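You operate a simulated robot arm through the tools that you are given. There is no shell and no other tool.

Carry out the task below with a simulated robot arm. There is one attempt and no reset: what you move stays moved.

## Task
Put things in order on the top of the long plywood table. At the end: the cream alder ticket with a wooden foot stands on top of the teal-faced block; the green pad stands where the teal tile (marked "2") stood; the teal tile stands where the purple band box stood; the purple band box stands where the cream alder ticket with a wooden foot stood; whatever was shut is shut again. Leave all else as you found it, and nothing knocked over.

The check looks at the end state, three seconds after you hand in, the way a careful person would. Anything else that was tipped, shoved, dropped, spilled or broken makes it a failure.

## Robot
A 6-joint arm with a two-finger gripper, fixed in place. Base frame: the origin is on the floor under the middle of its stand, x ahead of it, y to its left, z up. Units: cm, rad, N and s.
With the tool pointing down near the work surface it reaches from about 36 to 68 cm from the base axis. Its first joint turns from -1.152 to 1.152 rad. Payload 2.45 kg.
The tool frame sits at the grasp point between the pads (the TCP): z along the fingers, y along the line on which they close. The tips reach 3 cm beyond it. The gripper opens to 10.6 cm; its body begins 7.9 cm behind the TCP.
Orientation is told as [roll, pitch, yaw] about the base's x, y, z axes, in that order, counted from this pose: with the fingers straight down and closing along the base's y, the tool's x points along the base's -x, its y along +y and its z along -z.

## Interface
- The arm moves only by the tool servo_tool. Its argument "rows" is a list of rows, each an object (a shift or turn left out is 0, a gripper value left out holds the last) with "claw": the opening, from 0 (shut) to 1 (fully open); "translation": the shift along the base's x, y, z in units of 40 mm (1.0 is 40 mm), a list of three; "rot": the turn, a rotation vector about the base's x, y, z in units of 5 degrees (1.0 is 5 degrees), a list of three. In form: [{"claw": claw, "translation": [tx, ty, tz], "rot": [wx, wy, wz]}, ...]. A call has 1 to 20 rows; each row shifts and turns the commanded pose from where the row before left it. A call with a number of a shift or a turn outside -1 to 1 is refused whole. Each row takes 0.2 s and may step no farther than 5 cm and 0.15 rad from the row before; otherwise, or with a gripper value out of range, the whole call is refused. Where a pose cannot be reached the arm comes as near as it can. A force on the tool above 40 N (or 10 N above the force at the start of the call, whichever is more), or a blocked arm, ends the call early, and 0.2 s more pass. Each finger travels about 15.3 cm/s and halts on what it meets, pressing with about 35 N; the grip force reading is that of the motor and also rises with nothing between the fingers. The clock runs only during rows and for 0.2 s after the last one: add rows that do not move to give the fingers time. The reply holds the time, the measured pose of the TCP, the force on the tool along the base axes, the opening and the grip force, in the units named above and with some noise, with the torque about the TCP (base axes, N m) and any sound that the robot's microphone picked up.
- Cameras (640 x 400 px; columns grow to the right, rows downward): "scene" is fixed at [7.02, 43.75, 139.61]; the picture's right is [-0.53, -0.85, 0.00], its down [-0.55, 0.34, -0.76] and it looks along [0.65, -0.40, -0.65] (base axes); focal length 328 px, centre (320, 200). "wrist" rides on the gripper at [7.6, -0.2, -10.6] in the tool frame; the picture's right is [0.02, 1.00, 0.00], its down [-0.78, 0.02, -0.62] and it looks along [-0.62, 0.01, 0.78] (tool axes); focal length 247 px, centre (320, 200). There is no depth. A picture from a camera that has moved, and an enlarged one, comes with that camera's place and axes in the base frame and with its lens.
- grab_frame(camera): a new picture of that camera. The clock stands still meanwhile.
- inspect(camera, box): a new picture of the part [left, top, right, bottom] of that camera's present view, enlarged. The clock stands still meanwhile.
- job_done(): hands the job in; it is judged then, once.

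Places have to be worked out from the pictures, the camera data and where the tool is seen. Open the gripper and draw the arm clear of the work before you hand the job in, unless the task says otherwise.

The tools are called after "Call:" by a JSON object that holds its "fn" and its "kwargs". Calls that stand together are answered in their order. servo_tool: Moves the arm, as the interface text tells. Its arguments: {"type":"object","properties":{"rows":{"type":"array","items":{"type":"object","properties":{"claw":{"type":"number"},"translation":{"type":"array","items":{"type":"number"}},"rot":{"type":"array","items":{"type":"number"}}}}}},"required":["rows"]} The other tools are called the same way: grab_frame (camera) takes a picture; inspect (camera, box) takes an enlarged picture of a part of a camera's view; job_done () hands the job in.

At the start:

```text
time: 0.0
tcp_pos: [34.24, -3.0, 107.47]
ee_rot: [-0.001, -0.002, -0.001]
contact_force: [-0.5, 0.1, -0.1]
moment: [-0.02, 0.03, -0.01]
grip_width: 10.59
finger_force: 0.1
```

scene: 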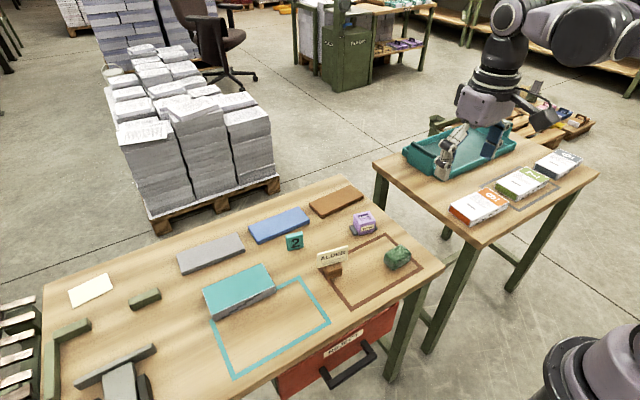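
wrist: 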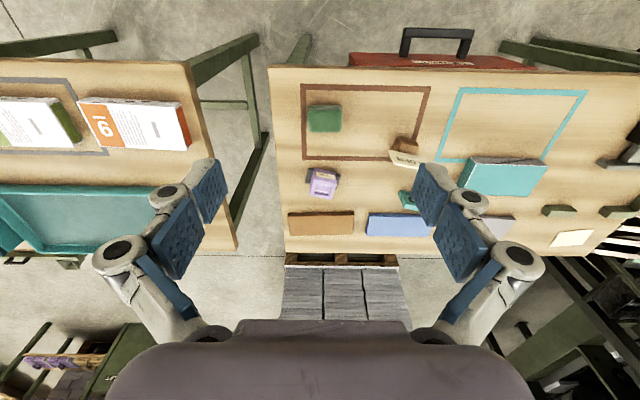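

I'll start by looking closely at the table from both cameras to work out where each thing stands.

Call:
{"fn": "inspect", "kwargs": {"camera": "scene", "box": [160, 170, 440, 345]}}

Call:
{"fn": "inspect", "kwargs": {"camera": "wrist", "box": [270, 60, 640, 290]}}

Call:
{"fn": "inspect", "kwargs": {"camera": "scene", "box": [0, 170, 440, 400]}}

```text
2.29 times, centred on (300, 258) of scene
camera zoom: at [7.02, 43.75, 139.61], right [-0.53, -0.85, 0.0], down [-0.55, 0.34, -0.76], along [0.65, -0.4, -0.65], focal length 750 px, centre (366, 69)
```

zoom: 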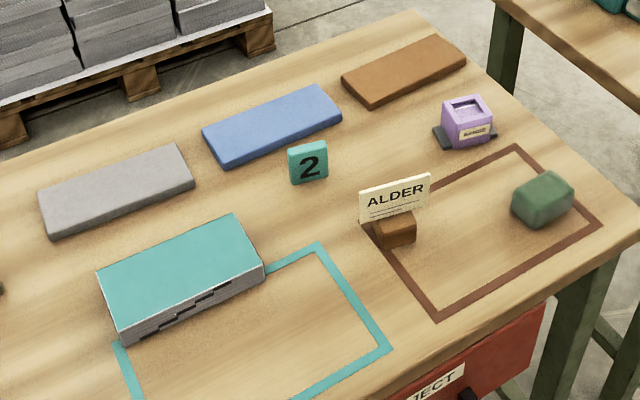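

```text
1.73 times, centred on (455, 175) of wrist
camera zoom: at [26.49, -3.33, 118.19], right [-0.02, 1.0, 0.0], down [0.78, 0.02, 0.62], along [0.62, 0.01, -0.78], focal length 427 px, centre (86, 243)
```

zoom: 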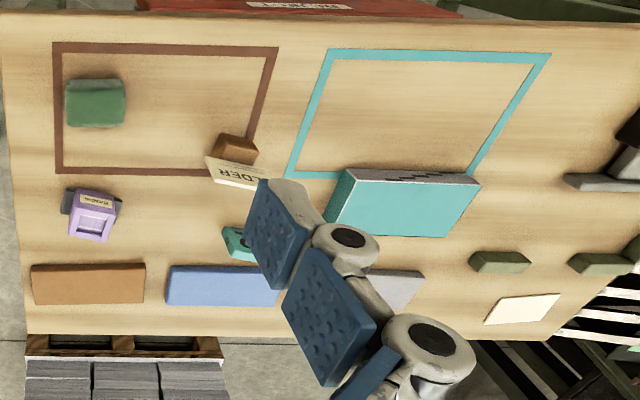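

```text
1.45 times, centred on (220, 285) of scene
camera zoom: at [7.02, 43.75, 139.61], right [-0.53, -0.85, 0.0], down [-0.55, 0.34, -0.76], along [0.65, -0.4, -0.65], focal length 477 px, centre (466, 76)
```

zoom: 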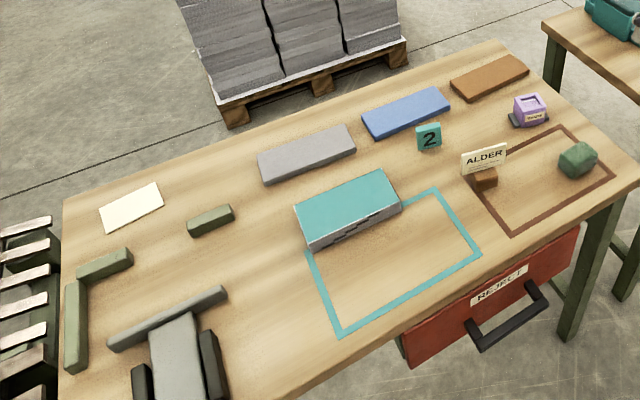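

The table top looks to be at about z≈73, with the objects between x≈40 and 62. I'll move over the work at a safe height to get closer wrist views.

Call:
{"fn": "servo_tool", "kwargs": {"rows": [{"claw": 1, "translation": [0.7, 0.0, -0.3]}, {"claw": 1, "translation": [0.7, 0.0, -0.4]}, {"claw": 1, "translation": [0.7, 0.0, -0.4]}, {"claw": 1, "translation": [0.7, 0.0, -0.4]}, {"claw": 1, "translation": [0, 0, 0]}]}}

```text
time: 1.2
tcp_pos: [45.52, -3.07, 101.54]
ee_rot: [0.0, -0.002, -0.001]
contact_force: [0.4, -0.1, -0.5]
moment: [0.05, -0.03, 0.02]
grip_width: 10.6
finger_force: 0.1
```

The arm is over the green pad and purple box side, at z≈101. I'll take a wrist picture here.

Call:
{"fn": "grab_frame", "kwargs": {"camera": "wrist"}}

Call:
{"fn": "inspect", "kwargs": {"camera": "wrist", "box": [220, 0, 480, 170]}}

```text
taken
camera wrist: at [37.91, -3.3, 112.19], right [-0.02, 1.0, 0.0], down [0.78, 0.02, 0.62], along [0.62, 0.01, -0.78], focal length 247 px, centre (320, 200)
```

wrist: 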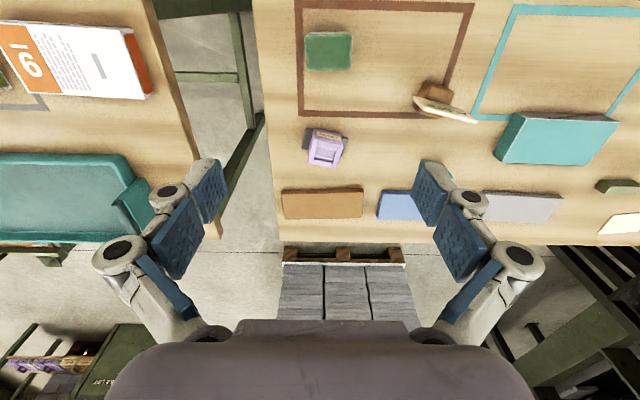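

```text
2.35 times, centred on (350, 85) of wrist
camera zoom: at [37.91, -3.3, 112.19], right [-0.02, 1.0, 0.0], down [0.78, 0.02, 0.62], along [0.62, 0.01, -0.78], focal length 581 px, centre (249, 471)
```

zoom: 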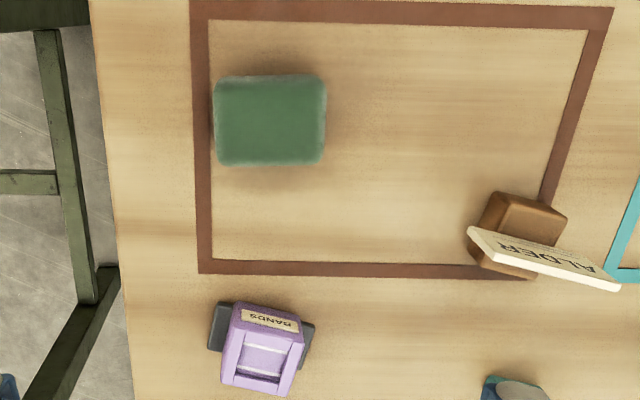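

The green pad is near (42.6, −2.2), and it measures about 6 cm in y by 4 cm in x. The purple box sits around (56, −2) with a dark part behind it, so I'll move closer to see how it is built.

Call:
{"fn": "servo_tool", "kwargs": {"rows": [{"claw": 1, "translation": [0.8, 0.1, -0.6]}, {"claw": 1, "translation": [0.8, 0.1, -0.6]}, {"claw": 1, "translation": [0.8, 0.0, -0.6]}, {"claw": 1, "translation": [0, 0, 0]}]}}

Call:
{"fn": "inspect", "kwargs": {"camera": "wrist", "box": [200, 0, 480, 200]}}

Call:
{"fn": "inspect", "kwargs": {"camera": "scene", "box": [330, 190, 430, 260]}}

Call:
{"fn": "grab_frame", "kwargs": {"camera": "wrist"}}

```text
time: 2.2
tcp_pos: [55.16, -2.01, 94.33]
ee_rot: [-0.001, -0.002, -0.001]
contact_force: [0.4, 0.7, -0.2]
moment: [0.01, -0.02, 0.01]
grip_width: 10.58
finger_force: 0.0
```

```text
2.00 times, centred on (340, 100) of wrist
camera zoom: at [47.43, -2.25, 104.91], right [-0.02, 1.0, 0.0], down [0.78, 0.02, 0.62], along [0.62, 0.01, -0.78], focal length 494 px, centre (280, 400)
```

zoom: 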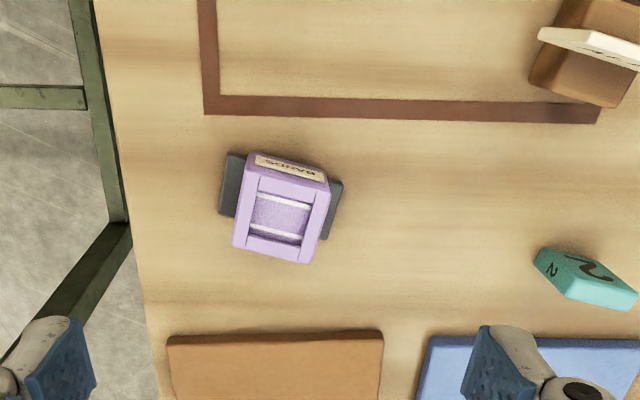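

```text
5.71 times, centred on (380, 225) of scene
camera zoom: at [7.02, 43.75, 139.61], right [-0.53, -0.85, 0.0], down [-0.55, 0.34, -0.76], along [0.65, -0.4, -0.65], focal length 1876 px, centre (-23, 57)
```

zoom: 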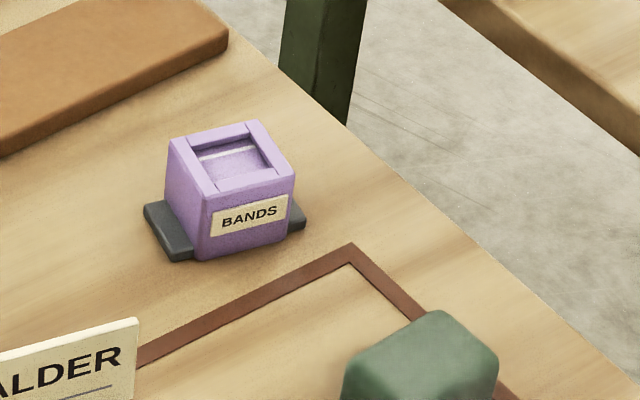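

```text
taken
camera wrist: at [47.43, -2.25, 104.91], right [-0.02, 1.0, 0.0], down [0.78, 0.02, 0.62], along [0.62, 0.01, -0.78], focal length 247 px, centre (320, 200)
```

wrist: 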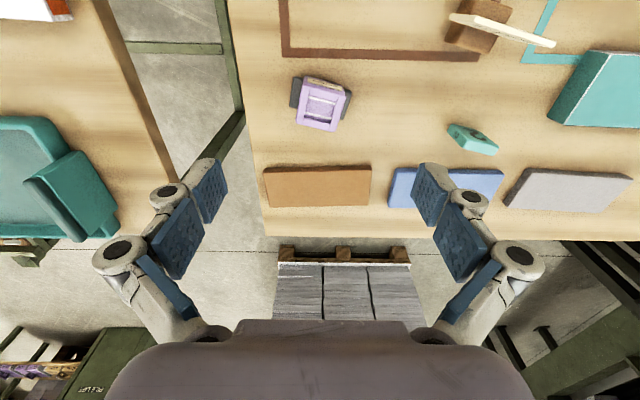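

The purple box is an open "BANDS" box on a dark flange of about 7×3.5 cm, centred near (56.3, −2.2) and turned about −12.6°. Next I'll hover over the ticket.

Call:
{"fn": "servo_tool", "kwargs": {"rows": [{"claw": 1, "translation": [-0.5, 1.0, 0]}, {"claw": 1, "translation": [-0.5, 1.0, 0]}, {"claw": 1, "translation": [-0.5, 1.0, 0]}, {"claw": 1, "translation": [-0.5, 0.9, 0]}, {"claw": 1, "translation": [0, 0, 0]}]}}

Call:
{"fn": "grab_frame", "kwargs": {"camera": "wrist"}}

Call:
{"fn": "inspect", "kwargs": {"camera": "wrist", "box": [220, 0, 420, 150]}}

Call:
{"fn": "inspect", "kwargs": {"camera": "scene", "box": [270, 220, 370, 290]}}

```text
time: 3.4
tcp_pos: [46.87, 13.25, 94.04]
ee_rot: [0.0, -0.002, -0.002]
contact_force: [0.6, 0.6, -0.3]
moment: [-0.01, 0.0, 0.01]
grip_width: 10.62
finger_force: 0.0
```

```text
taken
camera wrist: at [39.28, 13.04, 104.64], right [-0.02, 1.0, 0.0], down [0.78, 0.02, 0.62], along [0.62, 0.01, -0.78], focal length 247 px, centre (320, 200)
```

wrist: 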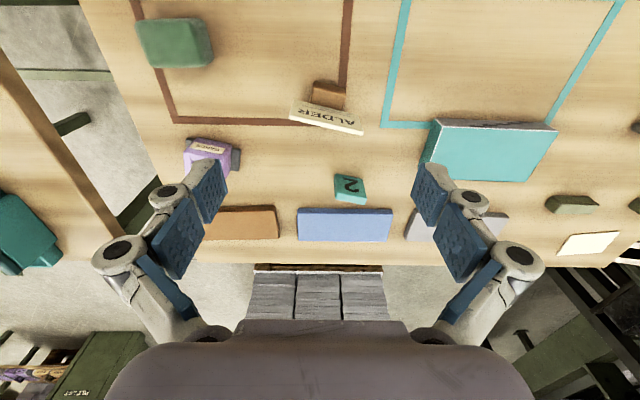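

```text
2.67 times, centred on (320, 75) of wrist
camera zoom: at [39.28, 13.04, 104.64], right [-0.02, 1.0, 0.0], down [0.78, 0.02, 0.62], along [0.62, 0.01, -0.78], focal length 659 px, centre (320, 533)
```

zoom: 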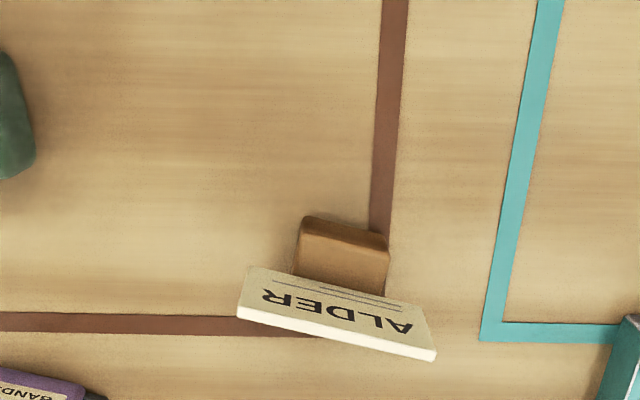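

```text
5.71 times, centred on (320, 255) of scene
camera zoom: at [7.02, 43.75, 139.61], right [-0.53, -0.85, 0.0], down [-0.55, 0.34, -0.76], along [0.65, -0.4, -0.65], focal length 1876 px, centre (320, -114)
```

zoom: 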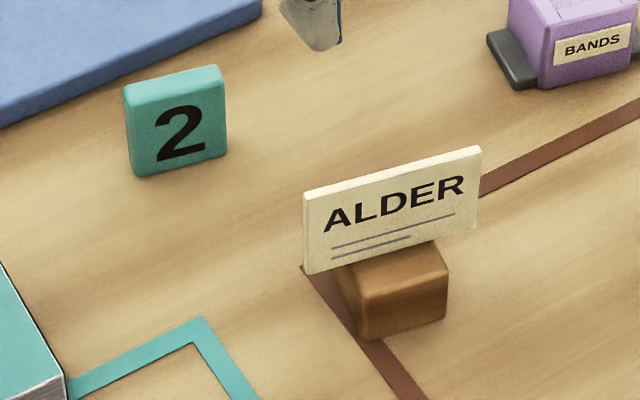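

The ticket's card faces the robot. It is about 7.8 cm wide and turned about −10°, on a foot about 4 cm wide near (48.8, 14), and the table plane triangulates to z≈72.2. The fingers have to straddle the card, so I'll turn the gripper +80° above it.

Call:
{"fn": "servo_tool", "kwargs": {"rows": [{"claw": 1, "translation": [0.1, 0.02, 0], "rot": [0, 0, 1]}, {"claw": 1, "translation": [0.1, 0.02, 0], "rot": [0, 0, 1]}, {"claw": 1, "translation": [0.1, 0.02, 0], "rot": [0, 0, 1]}, {"claw": 1, "translation": [0.1, 0.02, 0], "rot": [0, 0, 1]}, {"claw": 1, "rot": [0, 0, 1]}, {"claw": 1, "rot": [0, 0, 1]}, {"claw": 1, "rot": [0, 0, 1]}, {"claw": 1, "rot": [0, 0, 1]}, {"claw": 1, "rot": [0, 0, 1]}, {"claw": 1, "rot": [0, 0, 1]}, {"claw": 1, "rot": [0, 0, 1]}, {"claw": 1, "rot": [0, 0, 1]}, {"claw": 1, "rot": [0, 0, 1]}, {"claw": 1, "rot": [0, 0, 1]}, {"claw": 1, "rot": [0, 0, 1]}, {"claw": 1, "rot": [0, 0, 1]}, {"claw": 1}]}}

Call:
{"fn": "grab_frame", "kwargs": {"camera": "wrist"}}

Call:
{"fn": "inspect", "kwargs": {"camera": "wrist", "box": [220, 0, 420, 150]}}

```text
time: 7.0
tcp_pos: [48.78, 13.63, 94.34]
ee_rot: [0.0, -0.001, 1.399]
contact_force: [0.2, -0.3, -1.3]
moment: [0.02, 0.02, 0.02]
grip_width: 10.6
finger_force: 0.1
```

```text
taken
camera wrist: at [47.47, 5.97, 104.94], right [-0.99, 0.15, 0.0], down [0.12, 0.77, 0.62], along [0.09, 0.62, -0.78], focal length 247 px, centre (320, 200)
```

wrist: 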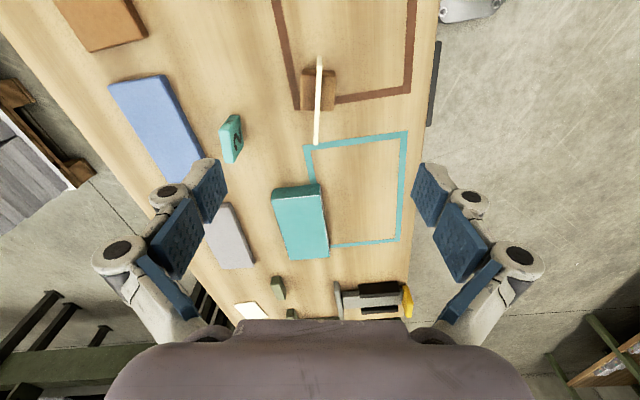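

```text
2.67 times, centred on (320, 75) of wrist
camera zoom: at [47.47, 5.97, 104.94], right [-0.99, 0.15, 0.0], down [0.12, 0.77, 0.62], along [0.09, 0.62, -0.78], focal length 659 px, centre (320, 533)
```

zoom: 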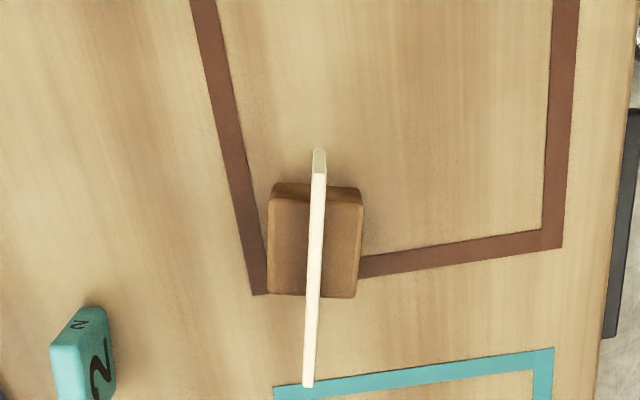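

The card sits centred in its foot at about (49.0, 13.7), turned about −11.7°. I'll trim the yaw by −1.8°, narrow the opening to about 7.4 cm, go partway down and recheck.

Call:
{"fn": "servo_tool", "kwargs": {"rows": [{"claw": 0.7, "translation": [0.06, 0.02, -0.5], "rot": [0, 0, -0.37]}, {"claw": 0.7, "translation": [0, 0, -0.6]}, {"claw": 0.7, "translation": [0, 0, -0.6]}, {"claw": 0.7, "translation": [0, 0, -0.5]}, {"claw": 0.7, "translation": [0, 0, -0.3]}, {"claw": 0.7}]}}

Call:
{"fn": "grab_frame", "kwargs": {"camera": "wrist"}}

Call:
{"fn": "inspect", "kwargs": {"camera": "scene", "box": [260, 200, 420, 310]}}

```text
time: 8.4
tcp_pos: [48.74, 13.77, 84.46]
ee_rot: [0.0, -0.002, 1.364]
contact_force: [0.0, 0.0, 0.1]
moment: [0.02, 0.03, -0.04]
grip_width: 7.42
finger_force: 0.1
```

```text
taken
camera wrist: at [47.17, 6.22, 95.02], right [-0.98, 0.18, 0.0], down [0.14, 0.77, 0.62], along [0.11, 0.61, -0.78], focal length 247 px, centre (320, 200)
```

wrist: 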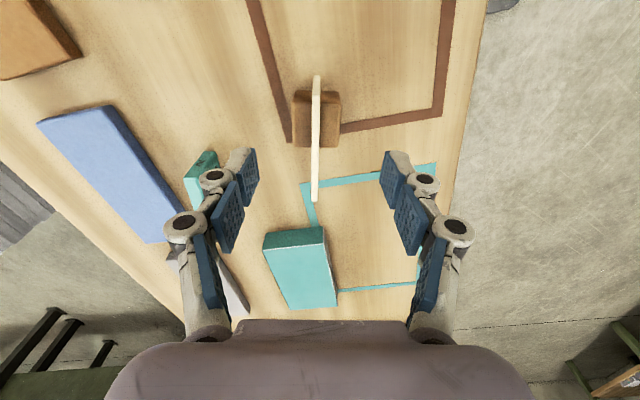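

```text
3.64 times, centred on (340, 255) of scene
camera zoom: at [7.02, 43.75, 139.61], right [-0.53, -0.85, 0.0], down [-0.55, 0.34, -0.76], along [0.65, -0.4, -0.65], focal length 1194 px, centre (247, 0)
```

zoom: 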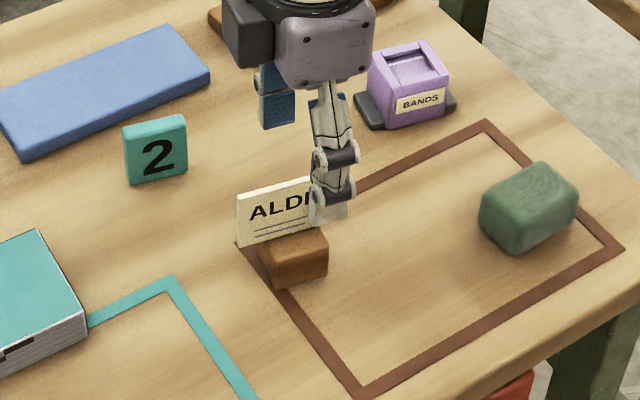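

The card and foot are midway between the fingers, so I'll descend to put the tips about 1 cm above the table.

Call:
{"fn": "servo_tool", "kwargs": {"rows": [{"claw": 0.7, "translation": [0.03, 0, -0.4]}, {"claw": 0.7, "translation": [0, 0, -0.4]}, {"claw": 0.7, "translation": [0, 0, -0.4]}, {"claw": 0.7, "translation": [0, 0, -0.4]}, {"claw": 0.7, "translation": [0, 0, -0.3]}, {"claw": 0.7}]}}

Call:
{"fn": "inspect", "kwargs": {"camera": "scene", "box": [260, 200, 420, 310]}}

Call:
{"fn": "grab_frame", "kwargs": {"camera": "wrist"}}

```text
time: 9.8
tcp_pos: [48.92, 13.72, 76.71]
ee_rot: [0.001, -0.002, 1.366]
contact_force: [0.4, 0.6, -0.1]
moment: [-0.04, 0.02, 0.0]
grip_width: 7.42
finger_force: 0.0
```

```text
3.64 times, centred on (340, 255) of scene
camera zoom: at [7.02, 43.75, 139.61], right [-0.53, -0.85, 0.0], down [-0.55, 0.34, -0.76], along [0.65, -0.4, -0.65], focal length 1194 px, centre (247, 0)
```

zoom: 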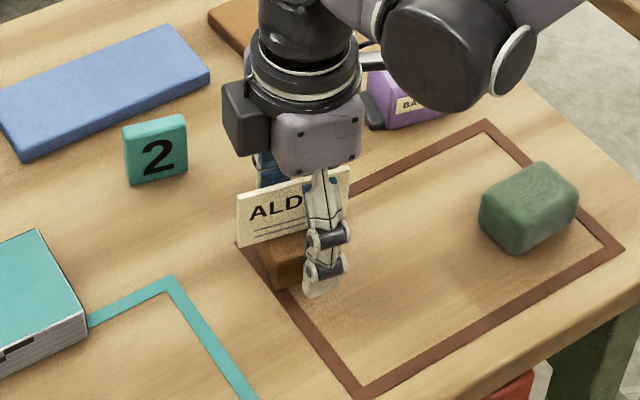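

```text
taken
camera wrist: at [47.45, 6.15, 87.42], right [-0.98, 0.18, 0.0], down [0.14, 0.77, 0.62], along [0.11, 0.61, -0.78], focal length 247 px, centre (320, 200)
```

wrist: 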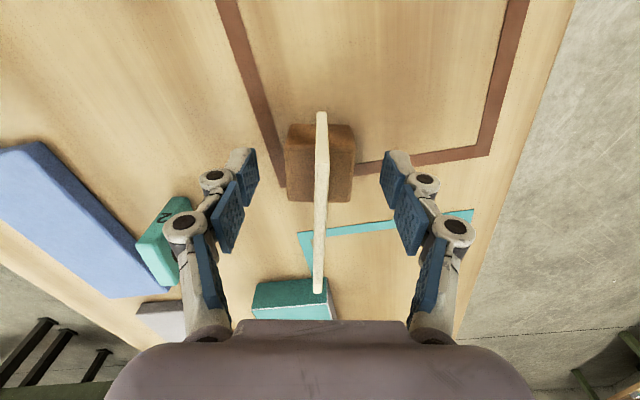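

The fingers straddle the foot with the tips about 1.5 cm above the table. I'll go down another 0.5 cm and close on the foot.

Call:
{"fn": "servo_tool", "kwargs": {"rows": [{"claw": 0.7, "translation": [0, 0, -0.12]}, {"claw": 0.7}, {"claw": 0.3}, {"claw": 0.1}, {"claw": 0.1}, {"claw": 0.1}]}}

Call:
{"fn": "grab_frame", "kwargs": {"camera": "wrist"}}

```text
time: 11.2
tcp_pos: [49.1, 13.65, 76.33]
ee_rot: [0.001, -0.003, 1.364]
contact_force: [-0.7, -0.3, 3.4]
moment: [0.02, 0.01, 0.01]
grip_width: 3.89
finger_force: 35.1
```

```text
taken
camera wrist: at [47.48, 6.1, 86.9], right [-0.98, 0.18, 0.0], down [0.14, 0.77, 0.62], along [0.11, 0.61, -0.78], focal length 247 px, centre (320, 200)
```

wrist: 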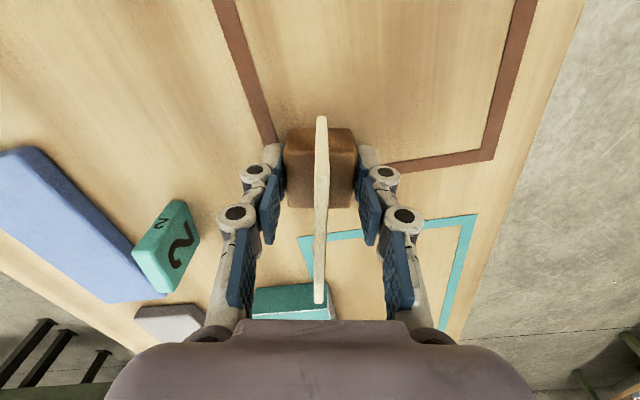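

I have the foot at 3.89 cm width with 35 N, and the ticket's spot is (49.0, 13.75). I'll lift it straight up and check.

Call:
{"fn": "servo_tool", "kwargs": {"rows": [{"claw": 0.1, "translation": [0, 0, 0.3]}, {"claw": 0.1, "translation": [0, 0, 0.5]}, {"claw": 0.1, "translation": [0, 0, 0.7]}, {"claw": 0.1, "translation": [0, 0, 0.7]}, {"claw": 0.1, "translation": [0, 0, 0.7]}, {"claw": 0.1, "translation": [0, 0, 0.6]}, {"claw": 0.1}]}}

Call:
{"fn": "grab_frame", "kwargs": {"camera": "wrist"}}

Call:
{"fn": "inspect", "kwargs": {"camera": "scene", "box": [180, 180, 400, 330]}}

```text
time: 12.8
tcp_pos: [48.97, 13.54, 90.28]
ee_rot: [0.0, -0.003, 1.364]
contact_force: [-0.5, -0.3, -0.5]
moment: [-0.01, -0.02, -0.03]
grip_width: 3.89
finger_force: 35.3
```

```text
taken
camera wrist: at [47.44, 6.02, 100.9], right [-0.98, 0.18, 0.0], down [0.14, 0.77, 0.62], along [0.11, 0.61, -0.78], focal length 247 px, centre (320, 200)
```

wrist: 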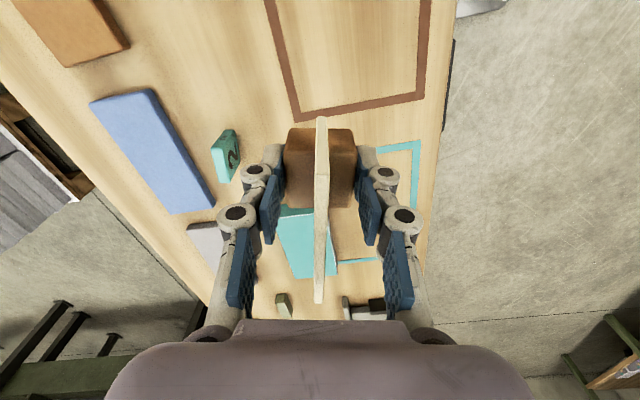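

```text
2.67 times, centred on (290, 255) of scene
camera zoom: at [7.02, 43.75, 139.61], right [-0.53, -0.85, 0.0], down [-0.55, 0.34, -0.76], along [0.65, -0.4, -0.65], focal length 875 px, centre (400, 53)
```

zoom: 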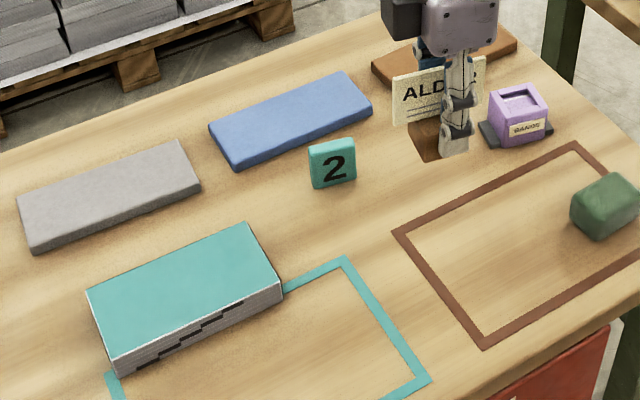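

The ticket is held cleanly. The block appears to be about 7.5×15 cm around (55, 36) and only a few cm tall, so I'll travel toward it at height and look again.

Call:
{"fn": "servo_tool", "kwargs": {"rows": [{"claw": 0.1, "translation": [0.2, 0.5, 0]}, {"claw": 0.1, "translation": [0.2, 0.7, 0]}, {"claw": 0.1, "translation": [0.2, 0.7, 0]}, {"claw": 0.1, "translation": [0.2, 0.6, 0]}, {"claw": 0.1, "translation": [0.2, 0.5, 0]}, {"claw": 0.1}, {"claw": 0.1}]}}

Call:
{"fn": "grab_frame", "kwargs": {"camera": "wrist"}}

Call:
{"fn": "inspect", "kwargs": {"camera": "scene", "box": [180, 210, 320, 350]}}

```text
time: 14.4
tcp_pos: [52.87, 25.64, 90.17]
ee_rot: [0.001, -0.002, 1.367]
contact_force: [0.6, -0.6, -0.2]
moment: [-0.02, -0.01, 0.04]
grip_width: 3.86
finger_force: 35.2
```

```text
taken
camera wrist: at [51.46, 18.08, 100.81], right [-0.98, 0.18, 0.0], down [0.14, 0.77, 0.62], along [0.11, 0.61, -0.78], focal length 247 px, centre (320, 200)
```

wrist: 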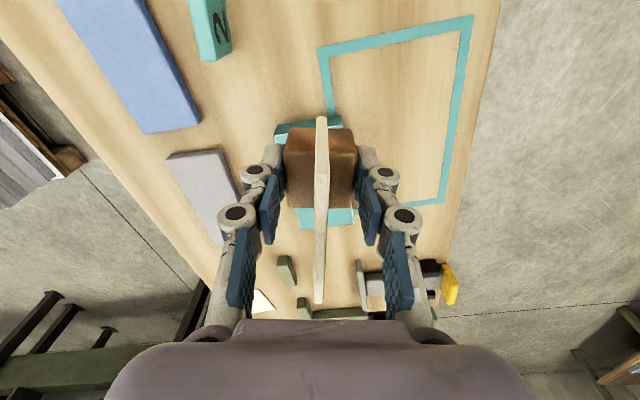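

```text
2.86 times, centred on (250, 280) of scene
camera zoom: at [7.02, 43.75, 139.61], right [-0.53, -0.85, 0.0], down [-0.55, 0.34, -0.76], along [0.65, -0.4, -0.65], focal length 938 px, centre (520, -29)
```

zoom: 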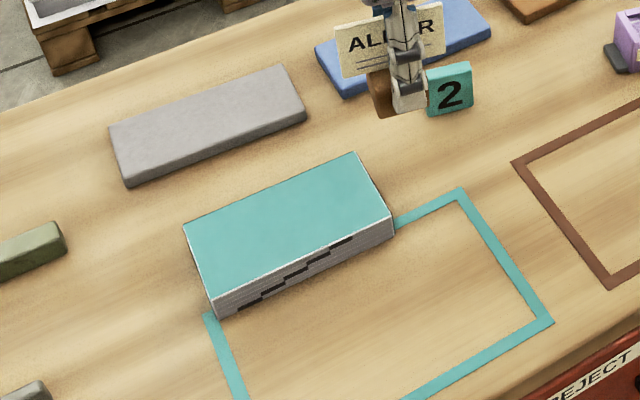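

The block's top is at z≈74.7, about 2.5 cm above the table, spanning x 51–58.7 and y 28.5–43.5. I'll bring the ticket over (54.5, 35.4) and come down to just above it.

Call:
{"fn": "servo_tool", "kwargs": {"rows": [{"claw": 0.1, "translation": [0.1, 0.6, 0]}, {"claw": 0.1, "translation": [0.1, 0.7, 0]}, {"claw": 0.1, "translation": [0.1, 0.6, 0]}, {"claw": 0.1, "translation": [0.075, 0.5, 0]}, {"claw": 0.1, "translation": [0, 0, -0.5]}, {"claw": 0.1, "translation": [0, 0, -0.6]}, {"claw": 0.1, "translation": [0, 0, -0.6]}, {"claw": 0.1, "translation": [0, 0, -0.5]}, {"claw": 0.1}, {"claw": 0.1}]}}

Call:
{"fn": "grab_frame", "kwargs": {"camera": "wrist"}}

Call:
{"fn": "inspect", "kwargs": {"camera": "scene", "box": [180, 210, 320, 350]}}

```text
time: 16.6
tcp_pos: [54.51, 35.39, 81.61]
ee_rot: [-0.001, -0.003, 1.365]
contact_force: [-0.9, -0.6, 0.2]
moment: [-0.03, 0.0, 0.0]
grip_width: 3.87
finger_force: 34.7
```

```text
taken
camera wrist: at [53.05, 27.73, 92.17], right [-0.98, 0.18, 0.0], down [0.14, 0.77, 0.62], along [0.11, 0.61, -0.78], focal length 247 px, centre (320, 200)
```

wrist: 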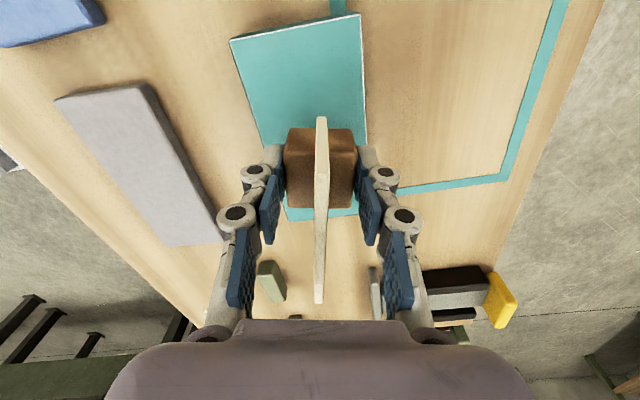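

```text
2.86 times, centred on (250, 280) of scene
camera zoom: at [7.02, 43.75, 139.61], right [-0.53, -0.85, 0.0], down [-0.55, 0.34, -0.76], along [0.65, -0.4, -0.65], focal length 938 px, centre (520, -29)
```

zoom: 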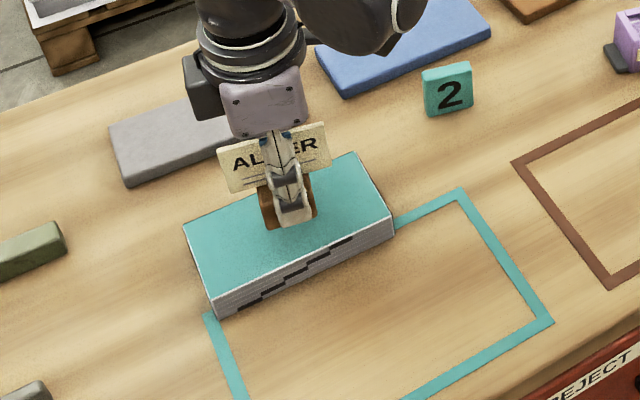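

The ticket is well inside the block's outline. I'll lower slowly to about 0.6 cm above the expected contact height.

Call:
{"fn": "servo_tool", "kwargs": {"rows": [{"claw": 0.1, "translation": [0, 0, -0.2]}, {"claw": 0.1, "translation": [0, 0, -0.2]}, {"claw": 0.1, "translation": [0, 0, -0.1]}, {"claw": 0.1}]}}

Call:
{"fn": "servo_tool", "kwargs": {"rows": [{"claw": 0.1, "translation": [0, 0, -0.05]}, {"claw": 0.1}]}}

Call:
{"fn": "servo_tool", "kwargs": {"rows": [{"claw": 0.1, "translation": [0, 0, -0.05]}, {"claw": 0.1}]}}

```text
time: 17.6
tcp_pos: [54.48, 35.26, 79.41]
ee_rot: [0.001, -0.001, 1.365]
contact_force: [0.7, 0.0, -0.2]
moment: [0.01, 0.02, -0.03]
grip_width: 3.86
finger_force: 34.7
```

```text
time: 18.2
tcp_pos: [54.45, 35.17, 79.28]
ee_rot: [0.0, -0.001, 1.366]
contact_force: [0.6, 0.2, 1.2]
moment: [-0.01, -0.05, 0.01]
grip_width: 3.88
finger_force: 35.0
```

```text
time: 18.8
tcp_pos: [54.42, 35.27, 79.25]
ee_rot: [0.001, -0.002, 1.364]
contact_force: [-0.6, 1.2, 28.8]
moment: [0.06, -0.04, 0.0]
grip_width: 3.91
finger_force: 35.0
```

Contact with the block came at z≈79.1 with 29 N. I'll ease up about 1 mm to unload it, then open gently.

Call:
{"fn": "servo_tool", "kwargs": {"rows": [{"claw": 0.1, "translation": [0, 0, 0.02]}, {"claw": 0.1}, {"claw": 0.4}, {"claw": 0.45}, {"claw": 0.5}, {"claw": 0.6}, {"claw": 0.7}, {"claw": 0.7}]}}

Call:
{"fn": "grab_frame", "kwargs": {"camera": "wrist"}}

Call:
{"fn": "inspect", "kwargs": {"camera": "scene", "box": [180, 210, 320, 350]}}

```text
time: 20.6
tcp_pos: [54.45, 35.19, 79.11]
ee_rot: [0.0, -0.002, 1.364]
contact_force: [-0.4, 0.0, 0.6]
moment: [0.0, -0.02, 0.0]
grip_width: 7.42
finger_force: 0.1
```

```text
taken
camera wrist: at [53.01, 27.66, 89.76], right [-0.98, 0.18, 0.0], down [0.14, 0.77, 0.62], along [0.11, 0.61, -0.78], focal length 247 px, centre (320, 200)
```

wrist: 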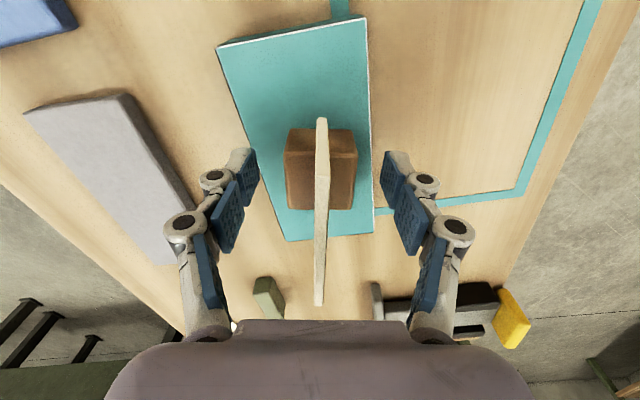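

```text
2.86 times, centred on (250, 280) of scene
camera zoom: at [7.02, 43.75, 139.61], right [-0.53, -0.85, 0.0], down [-0.55, 0.34, -0.76], along [0.65, -0.4, -0.65], focal length 938 px, centre (520, -29)
```

zoom: 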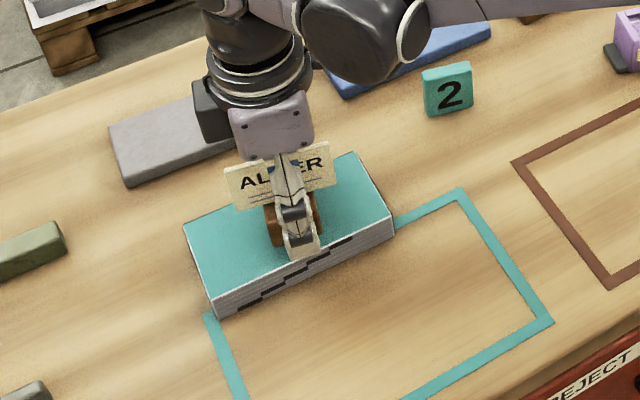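

The ticket stands on the block and the fingers are free of it. I'll raise straight up and verify.

Call:
{"fn": "servo_tool", "kwargs": {"rows": [{"claw": 0.7, "translation": [0, 0, 0.3]}, {"claw": 0.7, "translation": [0, 0, 0.5]}, {"claw": 0.7, "translation": [0, 0, 0.8]}, {"claw": 0.7, "translation": [0, 0, 0.8]}, {"claw": 0.7, "translation": [0, 0, 0.8]}, {"claw": 0.7, "translation": [0, 0, 0.5]}, {"claw": 0.7, "translation": [0, -0.5, 0]}, {"claw": 0.7, "translation": [0, -0.9, 0]}, {"claw": 0.7, "translation": [0, -0.9, 0]}, {"claw": 0.7, "translation": [0, -0.9, 0]}, {"claw": 0.7, "translation": [0, -0.9, 0]}, {"claw": 0.7}]}}

Call:
{"fn": "grab_frame", "kwargs": {"camera": "wrist"}}

Call:
{"fn": "grab_frame", "kwargs": {"camera": "scene"}}

```text
time: 23.2
tcp_pos: [54.14, 18.85, 94.24]
ee_rot: [0.0, -0.002, 1.365]
contact_force: [0.1, -0.3, 0.2]
moment: [-0.02, -0.04, 0.02]
grip_width: 7.46
finger_force: 0.0
```

```text
taken
camera wrist: at [52.66, 11.25, 104.81], right [-0.98, 0.18, 0.0], down [0.14, 0.77, 0.62], along [0.11, 0.61, -0.78], focal length 247 px, centre (320, 200)
```

wrist: 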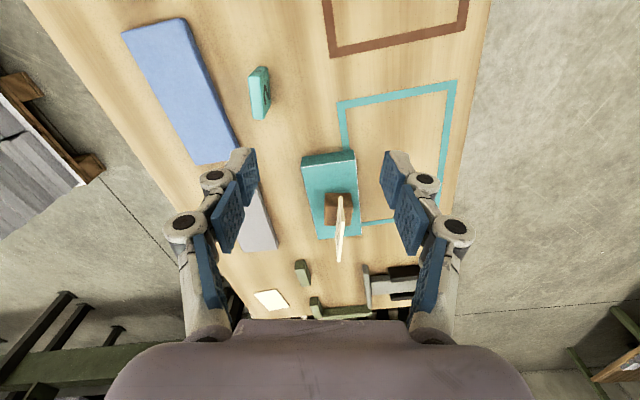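

```text
taken
```

scene: 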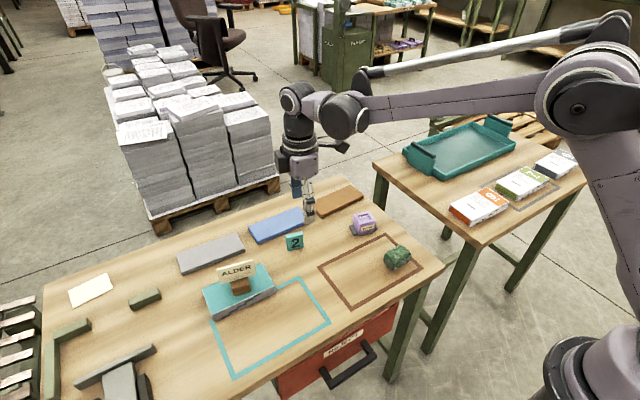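

The ticket stands upright on the block. Next comes the purple band box. The current yaw lets the fingers close across its flange-free sides, so I'll hover above it to refine its pose.

Call:
{"fn": "servo_tool", "kwargs": {"rows": [{"claw": 0.9, "translation": [0.1, -0.9, 0]}, {"claw": 0.9, "translation": [0.1, -0.9, 0]}, {"claw": 0.9, "translation": [0.1, -0.9, 0]}, {"claw": 0.9, "translation": [0.1, -0.9, 0]}, {"claw": 0.9, "translation": [0.05, -0.9, 0]}, {"claw": 0.9, "translation": [0, -0.8, 0]}, {"claw": 0.9}, {"claw": 0.9}]}}

Call:
{"fn": "grab_frame", "kwargs": {"camera": "wrist"}}

Call:
{"fn": "inspect", "kwargs": {"camera": "wrist", "box": [220, 0, 420, 150]}}

```text
time: 25.0
tcp_pos: [56.3, -2.23, 94.06]
ee_rot: [0.0, -0.001, 1.366]
contact_force: [0.7, 0.4, 0.0]
moment: [0.0, 0.0, -0.01]
grip_width: 9.53
finger_force: 0.0
```

```text
taken
camera wrist: at [54.88, -9.72, 104.58], right [-0.98, 0.18, 0.0], down [0.14, 0.77, 0.62], along [0.11, 0.61, -0.78], focal length 247 px, centre (320, 200)
```

wrist: 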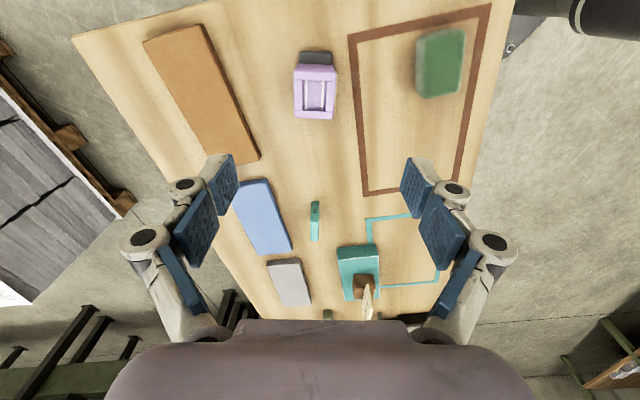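

```text
2.67 times, centred on (320, 75) of wrist
camera zoom: at [54.88, -9.72, 104.58], right [-0.98, 0.18, 0.0], down [0.14, 0.77, 0.62], along [0.11, 0.61, -0.78], focal length 659 px, centre (320, 533)
```

zoom: 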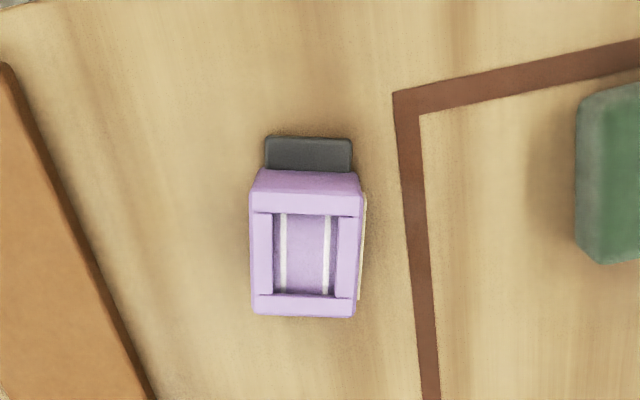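

The box is at about (56.95, −2.25), turned −12.5°, and its x' sides are free of the flange. I'll align, narrow the opening to 7.4 cm and go partway down.

Call:
{"fn": "servo_tool", "kwargs": {"rows": [{"claw": 0.7, "translation": [0.16, -0.01, -0.5], "rot": [0, 0, -0.14]}, {"claw": 0.7, "translation": [0, 0, -0.6]}, {"claw": 0.7, "translation": [0, 0, -0.6]}, {"claw": 0.7, "translation": [0, 0, -0.5]}, {"claw": 0.7, "translation": [0, 0, -0.3]}, {"claw": 0.7}]}}

Call:
{"fn": "grab_frame", "kwargs": {"camera": "wrist"}}

Call:
{"fn": "inspect", "kwargs": {"camera": "scene", "box": [310, 180, 430, 270]}}

```text
time: 26.4
tcp_pos: [57.0, -2.29, 83.89]
ee_rot: [-0.002, -0.002, 1.352]
contact_force: [0.3, 0.0, -0.9]
moment: [-0.01, 0.0, 0.02]
grip_width: 7.42
finger_force: 0.0
```

```text
taken
camera wrist: at [55.44, -9.78, 94.6], right [-0.98, 0.2, 0.0], down [0.15, 0.77, 0.62], along [0.12, 0.61, -0.78], focal length 247 px, centre (320, 200)
```

wrist: 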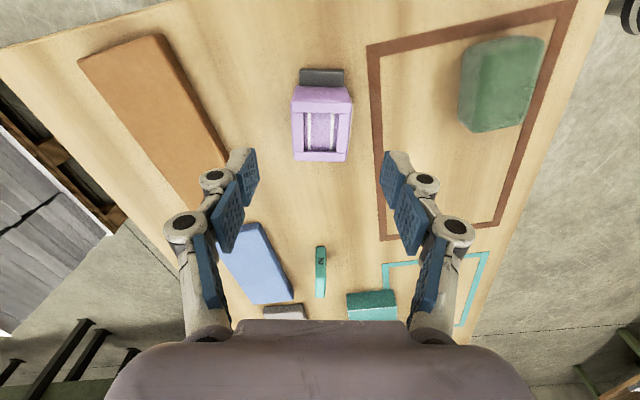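

```text
4.44 times, centred on (370, 225) of scene
camera zoom: at [7.02, 43.75, 139.61], right [-0.53, -0.85, 0.0], down [-0.55, 0.34, -0.76], along [0.65, -0.4, -0.65], focal length 1459 px, centre (98, 89)
```

zoom: 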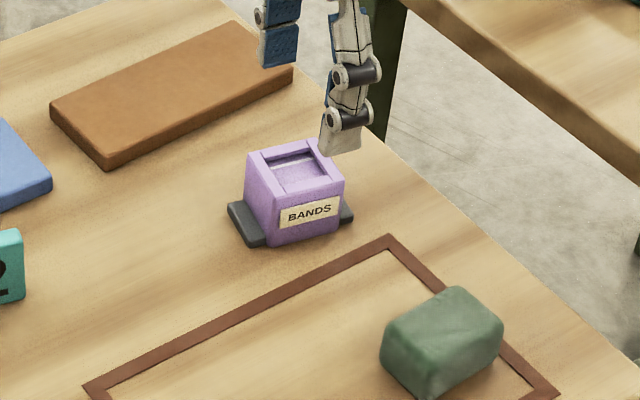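

The box is centred between the fingers at column 321, so I'll descend to grasp height.

Call:
{"fn": "servo_tool", "kwargs": {"rows": [{"claw": 0.7, "translation": [0, 0, -0.4]}, {"claw": 0.7, "translation": [0, 0, -0.4]}, {"claw": 0.7, "translation": [0, 0, -0.4]}, {"claw": 0.7, "translation": [0, 0, -0.4]}, {"claw": 0.7, "translation": [0, 0, -0.2]}, {"claw": 0.7, "translation": [0, 0, -0.12]}, {"claw": 0.7}]}}

Call:
{"fn": "grab_frame", "kwargs": {"camera": "wrist"}}

Call:
{"fn": "inspect", "kwargs": {"camera": "scene", "box": [310, 180, 430, 270]}}

```text
time: 28.0
tcp_pos: [56.96, -2.39, 76.27]
ee_rot: [-0.001, -0.003, 1.353]
contact_force: [-0.7, -0.5, -0.2]
moment: [0.03, -0.01, -0.02]
grip_width: 7.45
finger_force: 0.1
```

```text
taken
camera wrist: at [55.38, -9.98, 86.93], right [-0.98, 0.2, 0.0], down [0.15, 0.77, 0.62], along [0.12, 0.61, -0.78], focal length 247 px, centre (320, 200)
```

wrist: 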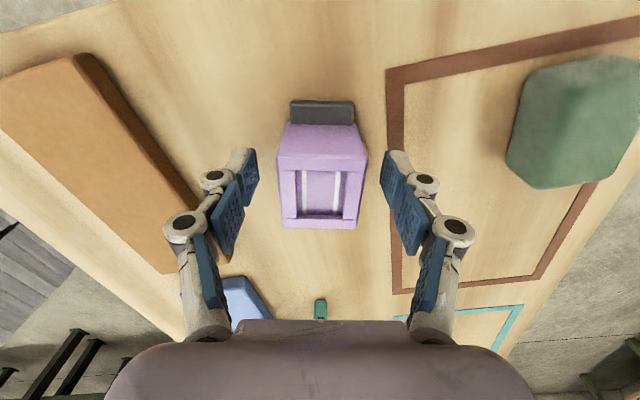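

```text
4.44 times, centred on (370, 225) of scene
camera zoom: at [7.02, 43.75, 139.61], right [-0.53, -0.85, 0.0], down [-0.55, 0.34, -0.76], along [0.65, -0.4, -0.65], focal length 1459 px, centre (98, 89)
```

zoom: 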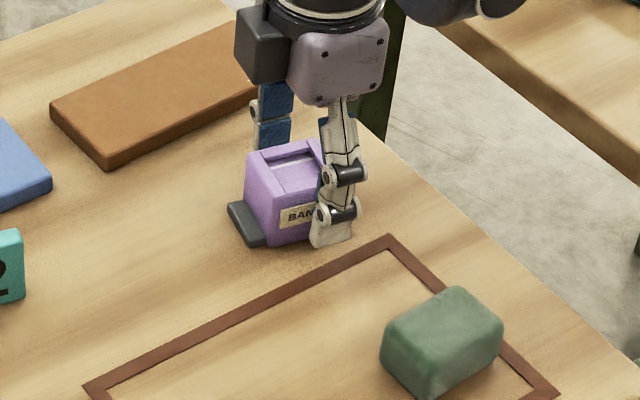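

The fingers flank the box clear of the flange. I'll close on it.

Call:
{"fn": "servo_tool", "kwargs": {"rows": [{"claw": 0.5}, {"claw": 0.4}, {"claw": 0.2}, {"claw": 0.2}, {"claw": 0.2}]}}

Call:
{"fn": "grab_frame", "kwargs": {"camera": "wrist"}}

Call:
{"fn": "inspect", "kwargs": {"camera": "scene", "box": [310, 180, 430, 270]}}

```text
time: 29.2
tcp_pos: [56.96, -2.42, 76.4]
ee_rot: [0.0, -0.003, 1.351]
contact_force: [0.4, -0.5, 1.7]
moment: [0.01, -0.02, -0.04]
grip_width: 4.41
finger_force: 34.9
```

```text
taken
camera wrist: at [55.38, -9.98, 86.95], right [-0.98, 0.2, 0.0], down [0.15, 0.77, 0.62], along [0.12, 0.61, -0.78], focal length 247 px, centre (320, 200)
```

wrist: 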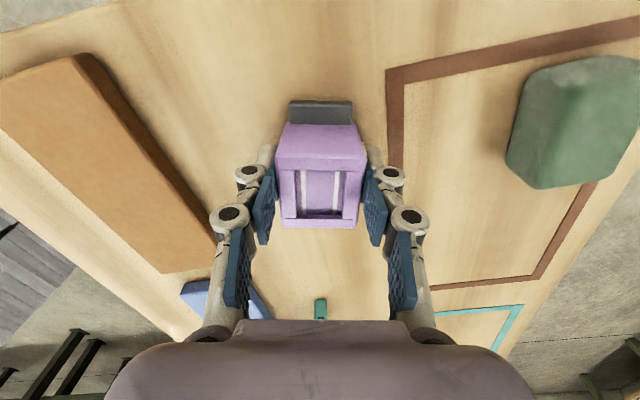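

```text
4.44 times, centred on (370, 225) of scene
camera zoom: at [7.02, 43.75, 139.61], right [-0.53, -0.85, 0.0], down [-0.55, 0.34, -0.76], along [0.65, -0.4, -0.65], focal length 1459 px, centre (98, 89)
```

zoom: 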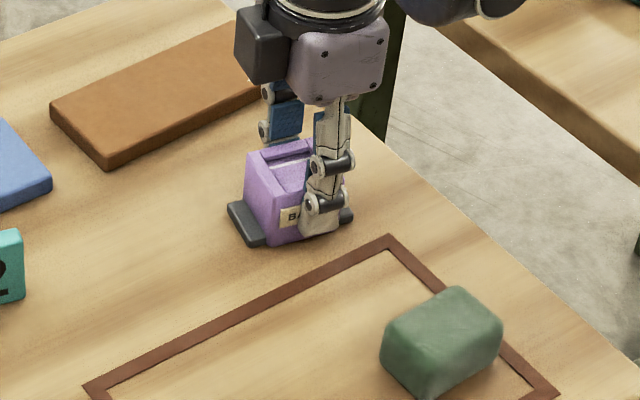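

The box is gripped at 4.41 cm. I'll lift it and carry it over the ticket's old spot at (49.0, 13.75).

Call:
{"fn": "servo_tool", "kwargs": {"rows": [{"claw": 0.2, "translation": [0, 0, 0.3]}, {"claw": 0.2, "translation": [0, 0, 0.5]}, {"claw": 0.2, "translation": [0, 0, 0.7]}, {"claw": 0.2, "translation": [0, 0, 0.5]}, {"claw": 0.2, "translation": [0, 0, 0.3]}, {"claw": 0.2, "translation": [-0.2, 0.4, 0]}, {"claw": 0.2, "translation": [-0.4, 0.8, 0]}, {"claw": 0.2, "translation": [-0.4, 0.8, 0]}, {"claw": 0.2, "translation": [-0.4, 0.8, 0]}, {"claw": 0.2, "translation": [-0.4, 0.8, 0]}, {"claw": 0.2, "translation": [-0.2, 0.35, 0]}, {"claw": 0.2}, {"claw": 0.2}]}}

Call:
{"fn": "grab_frame", "kwargs": {"camera": "wrist"}}

Call:
{"fn": "inspect", "kwargs": {"camera": "scene", "box": [260, 190, 420, 300]}}

```text
time: 32.0
tcp_pos: [49.09, 13.64, 85.68]
ee_rot: [0.0, -0.001, 1.354]
contact_force: [0.3, 0.1, -0.9]
moment: [0.02, 0.01, 0.02]
grip_width: 4.4
finger_force: 35.2
```

```text
taken
camera wrist: at [47.5, 6.11, 96.25], right [-0.98, 0.2, 0.0], down [0.15, 0.77, 0.62], along [0.12, 0.61, -0.78], focal length 247 px, centre (320, 200)
```

wrist: 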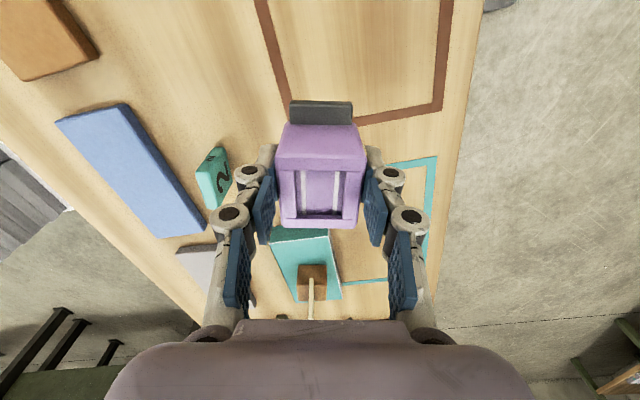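

```text
3.64 times, centred on (340, 245) of scene
camera zoom: at [7.02, 43.75, 139.61], right [-0.53, -0.85, 0.0], down [-0.55, 0.34, -0.76], along [0.65, -0.4, -0.65], focal length 1194 px, centre (247, 36)
```

zoom: 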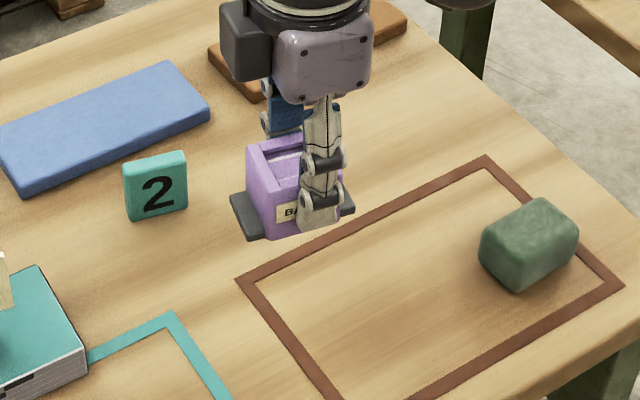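

The box is above its destination. I'll lower it, ending slowly at the height where it was picked up.

Call:
{"fn": "servo_tool", "kwargs": {"rows": [{"claw": 0.2, "translation": [0, 0, -0.5]}, {"claw": 0.2, "translation": [0, 0, -0.6]}, {"claw": 0.2, "translation": [0, 0, -0.5]}, {"claw": 0.2, "translation": [0, 0, -0.3]}, {"claw": 0.2, "translation": [0, 0, -0.2]}, {"claw": 0.2, "translation": [0, 0, -0.1]}, {"claw": 0.2}, {"claw": 0.2}]}}

Call:
{"fn": "servo_tool", "kwargs": {"rows": [{"claw": 0.2, "translation": [0, 0, -0.05]}, {"claw": 0.2}]}}

```text
time: 33.8
tcp_pos: [48.94, 13.52, 76.6]
ee_rot: [-0.001, -0.002, 1.353]
contact_force: [0.7, 0.4, -1.0]
moment: [0.01, -0.02, 0.0]
grip_width: 4.41
finger_force: 34.9
```

```text
time: 34.4
tcp_pos: [48.98, 13.5, 76.48]
ee_rot: [0.0, -0.002, 1.351]
contact_force: [-0.5, 0.6, -1.8]
moment: [0.03, -0.01, 0.01]
grip_width: 4.4
finger_force: 35.2
```

No contact yet, so I'll step down a little further.

Call:
{"fn": "servo_tool", "kwargs": {"rows": [{"claw": 0.2, "translation": [0, 0, -0.03]}, {"claw": 0.2}]}}

Call:
{"fn": "servo_tool", "kwargs": {"rows": [{"claw": 0.2, "translation": [0, 0, -0.025]}, {"claw": 0.2}]}}

```text
time: 35.0
tcp_pos: [48.88, 13.47, 76.45]
ee_rot: [0.001, -0.001, 1.353]
contact_force: [-0.4, 0.7, -0.6]
moment: [0.0, -0.02, -0.01]
grip_width: 4.4
finger_force: 34.6
```

```text
time: 35.6
tcp_pos: [48.94, 13.46, 76.36]
ee_rot: [0.001, -0.002, 1.354]
contact_force: [2.9, 1.8, 17.1]
moment: [-0.08, -0.01, -0.01]
grip_width: 4.39
finger_force: 34.8
```

Contact came at 17 N, so the box stands on the table. I'll release it gently.

Call:
{"fn": "servo_tool", "kwargs": {"rows": [{"claw": 0.2, "translation": [0, 0, 0.01]}, {"claw": 0.43}, {"claw": 0.46}, {"claw": 0.52}, {"claw": 0.6}, {"claw": 0.7}, {"claw": 0.7}]}}

Call:
{"fn": "grab_frame", "kwargs": {"camera": "wrist"}}

Call:
{"fn": "inspect", "kwargs": {"camera": "scene", "box": [260, 190, 420, 300]}}

```text
time: 37.2
tcp_pos: [48.91, 13.32, 76.19]
ee_rot: [0.0, -0.003, 1.351]
contact_force: [0.3, -0.1, 0.0]
moment: [-0.02, 0.01, 0.04]
grip_width: 7.43
finger_force: 0.0
```

```text
taken
camera wrist: at [47.33, 5.86, 86.94], right [-0.98, 0.2, 0.0], down [0.15, 0.77, 0.62], along [0.12, 0.61, -0.78], focal length 247 px, centre (320, 200)
```

wrist: 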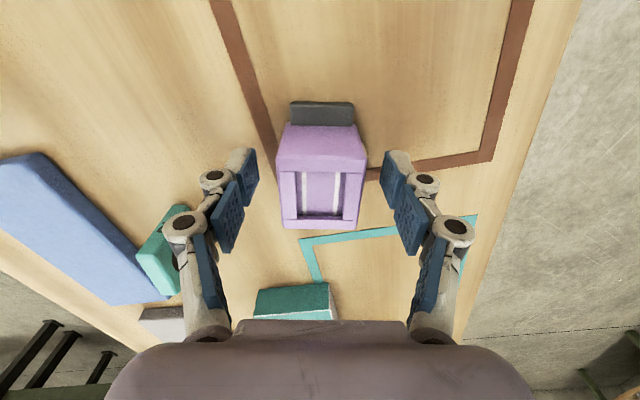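

```text
3.64 times, centred on (340, 245) of scene
camera zoom: at [7.02, 43.75, 139.61], right [-0.53, -0.85, 0.0], down [-0.55, 0.34, -0.76], along [0.65, -0.4, -0.65], focal length 1194 px, centre (247, 36)
```

zoom: 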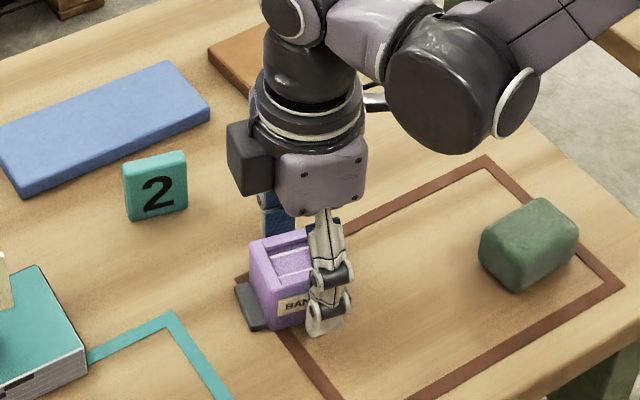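

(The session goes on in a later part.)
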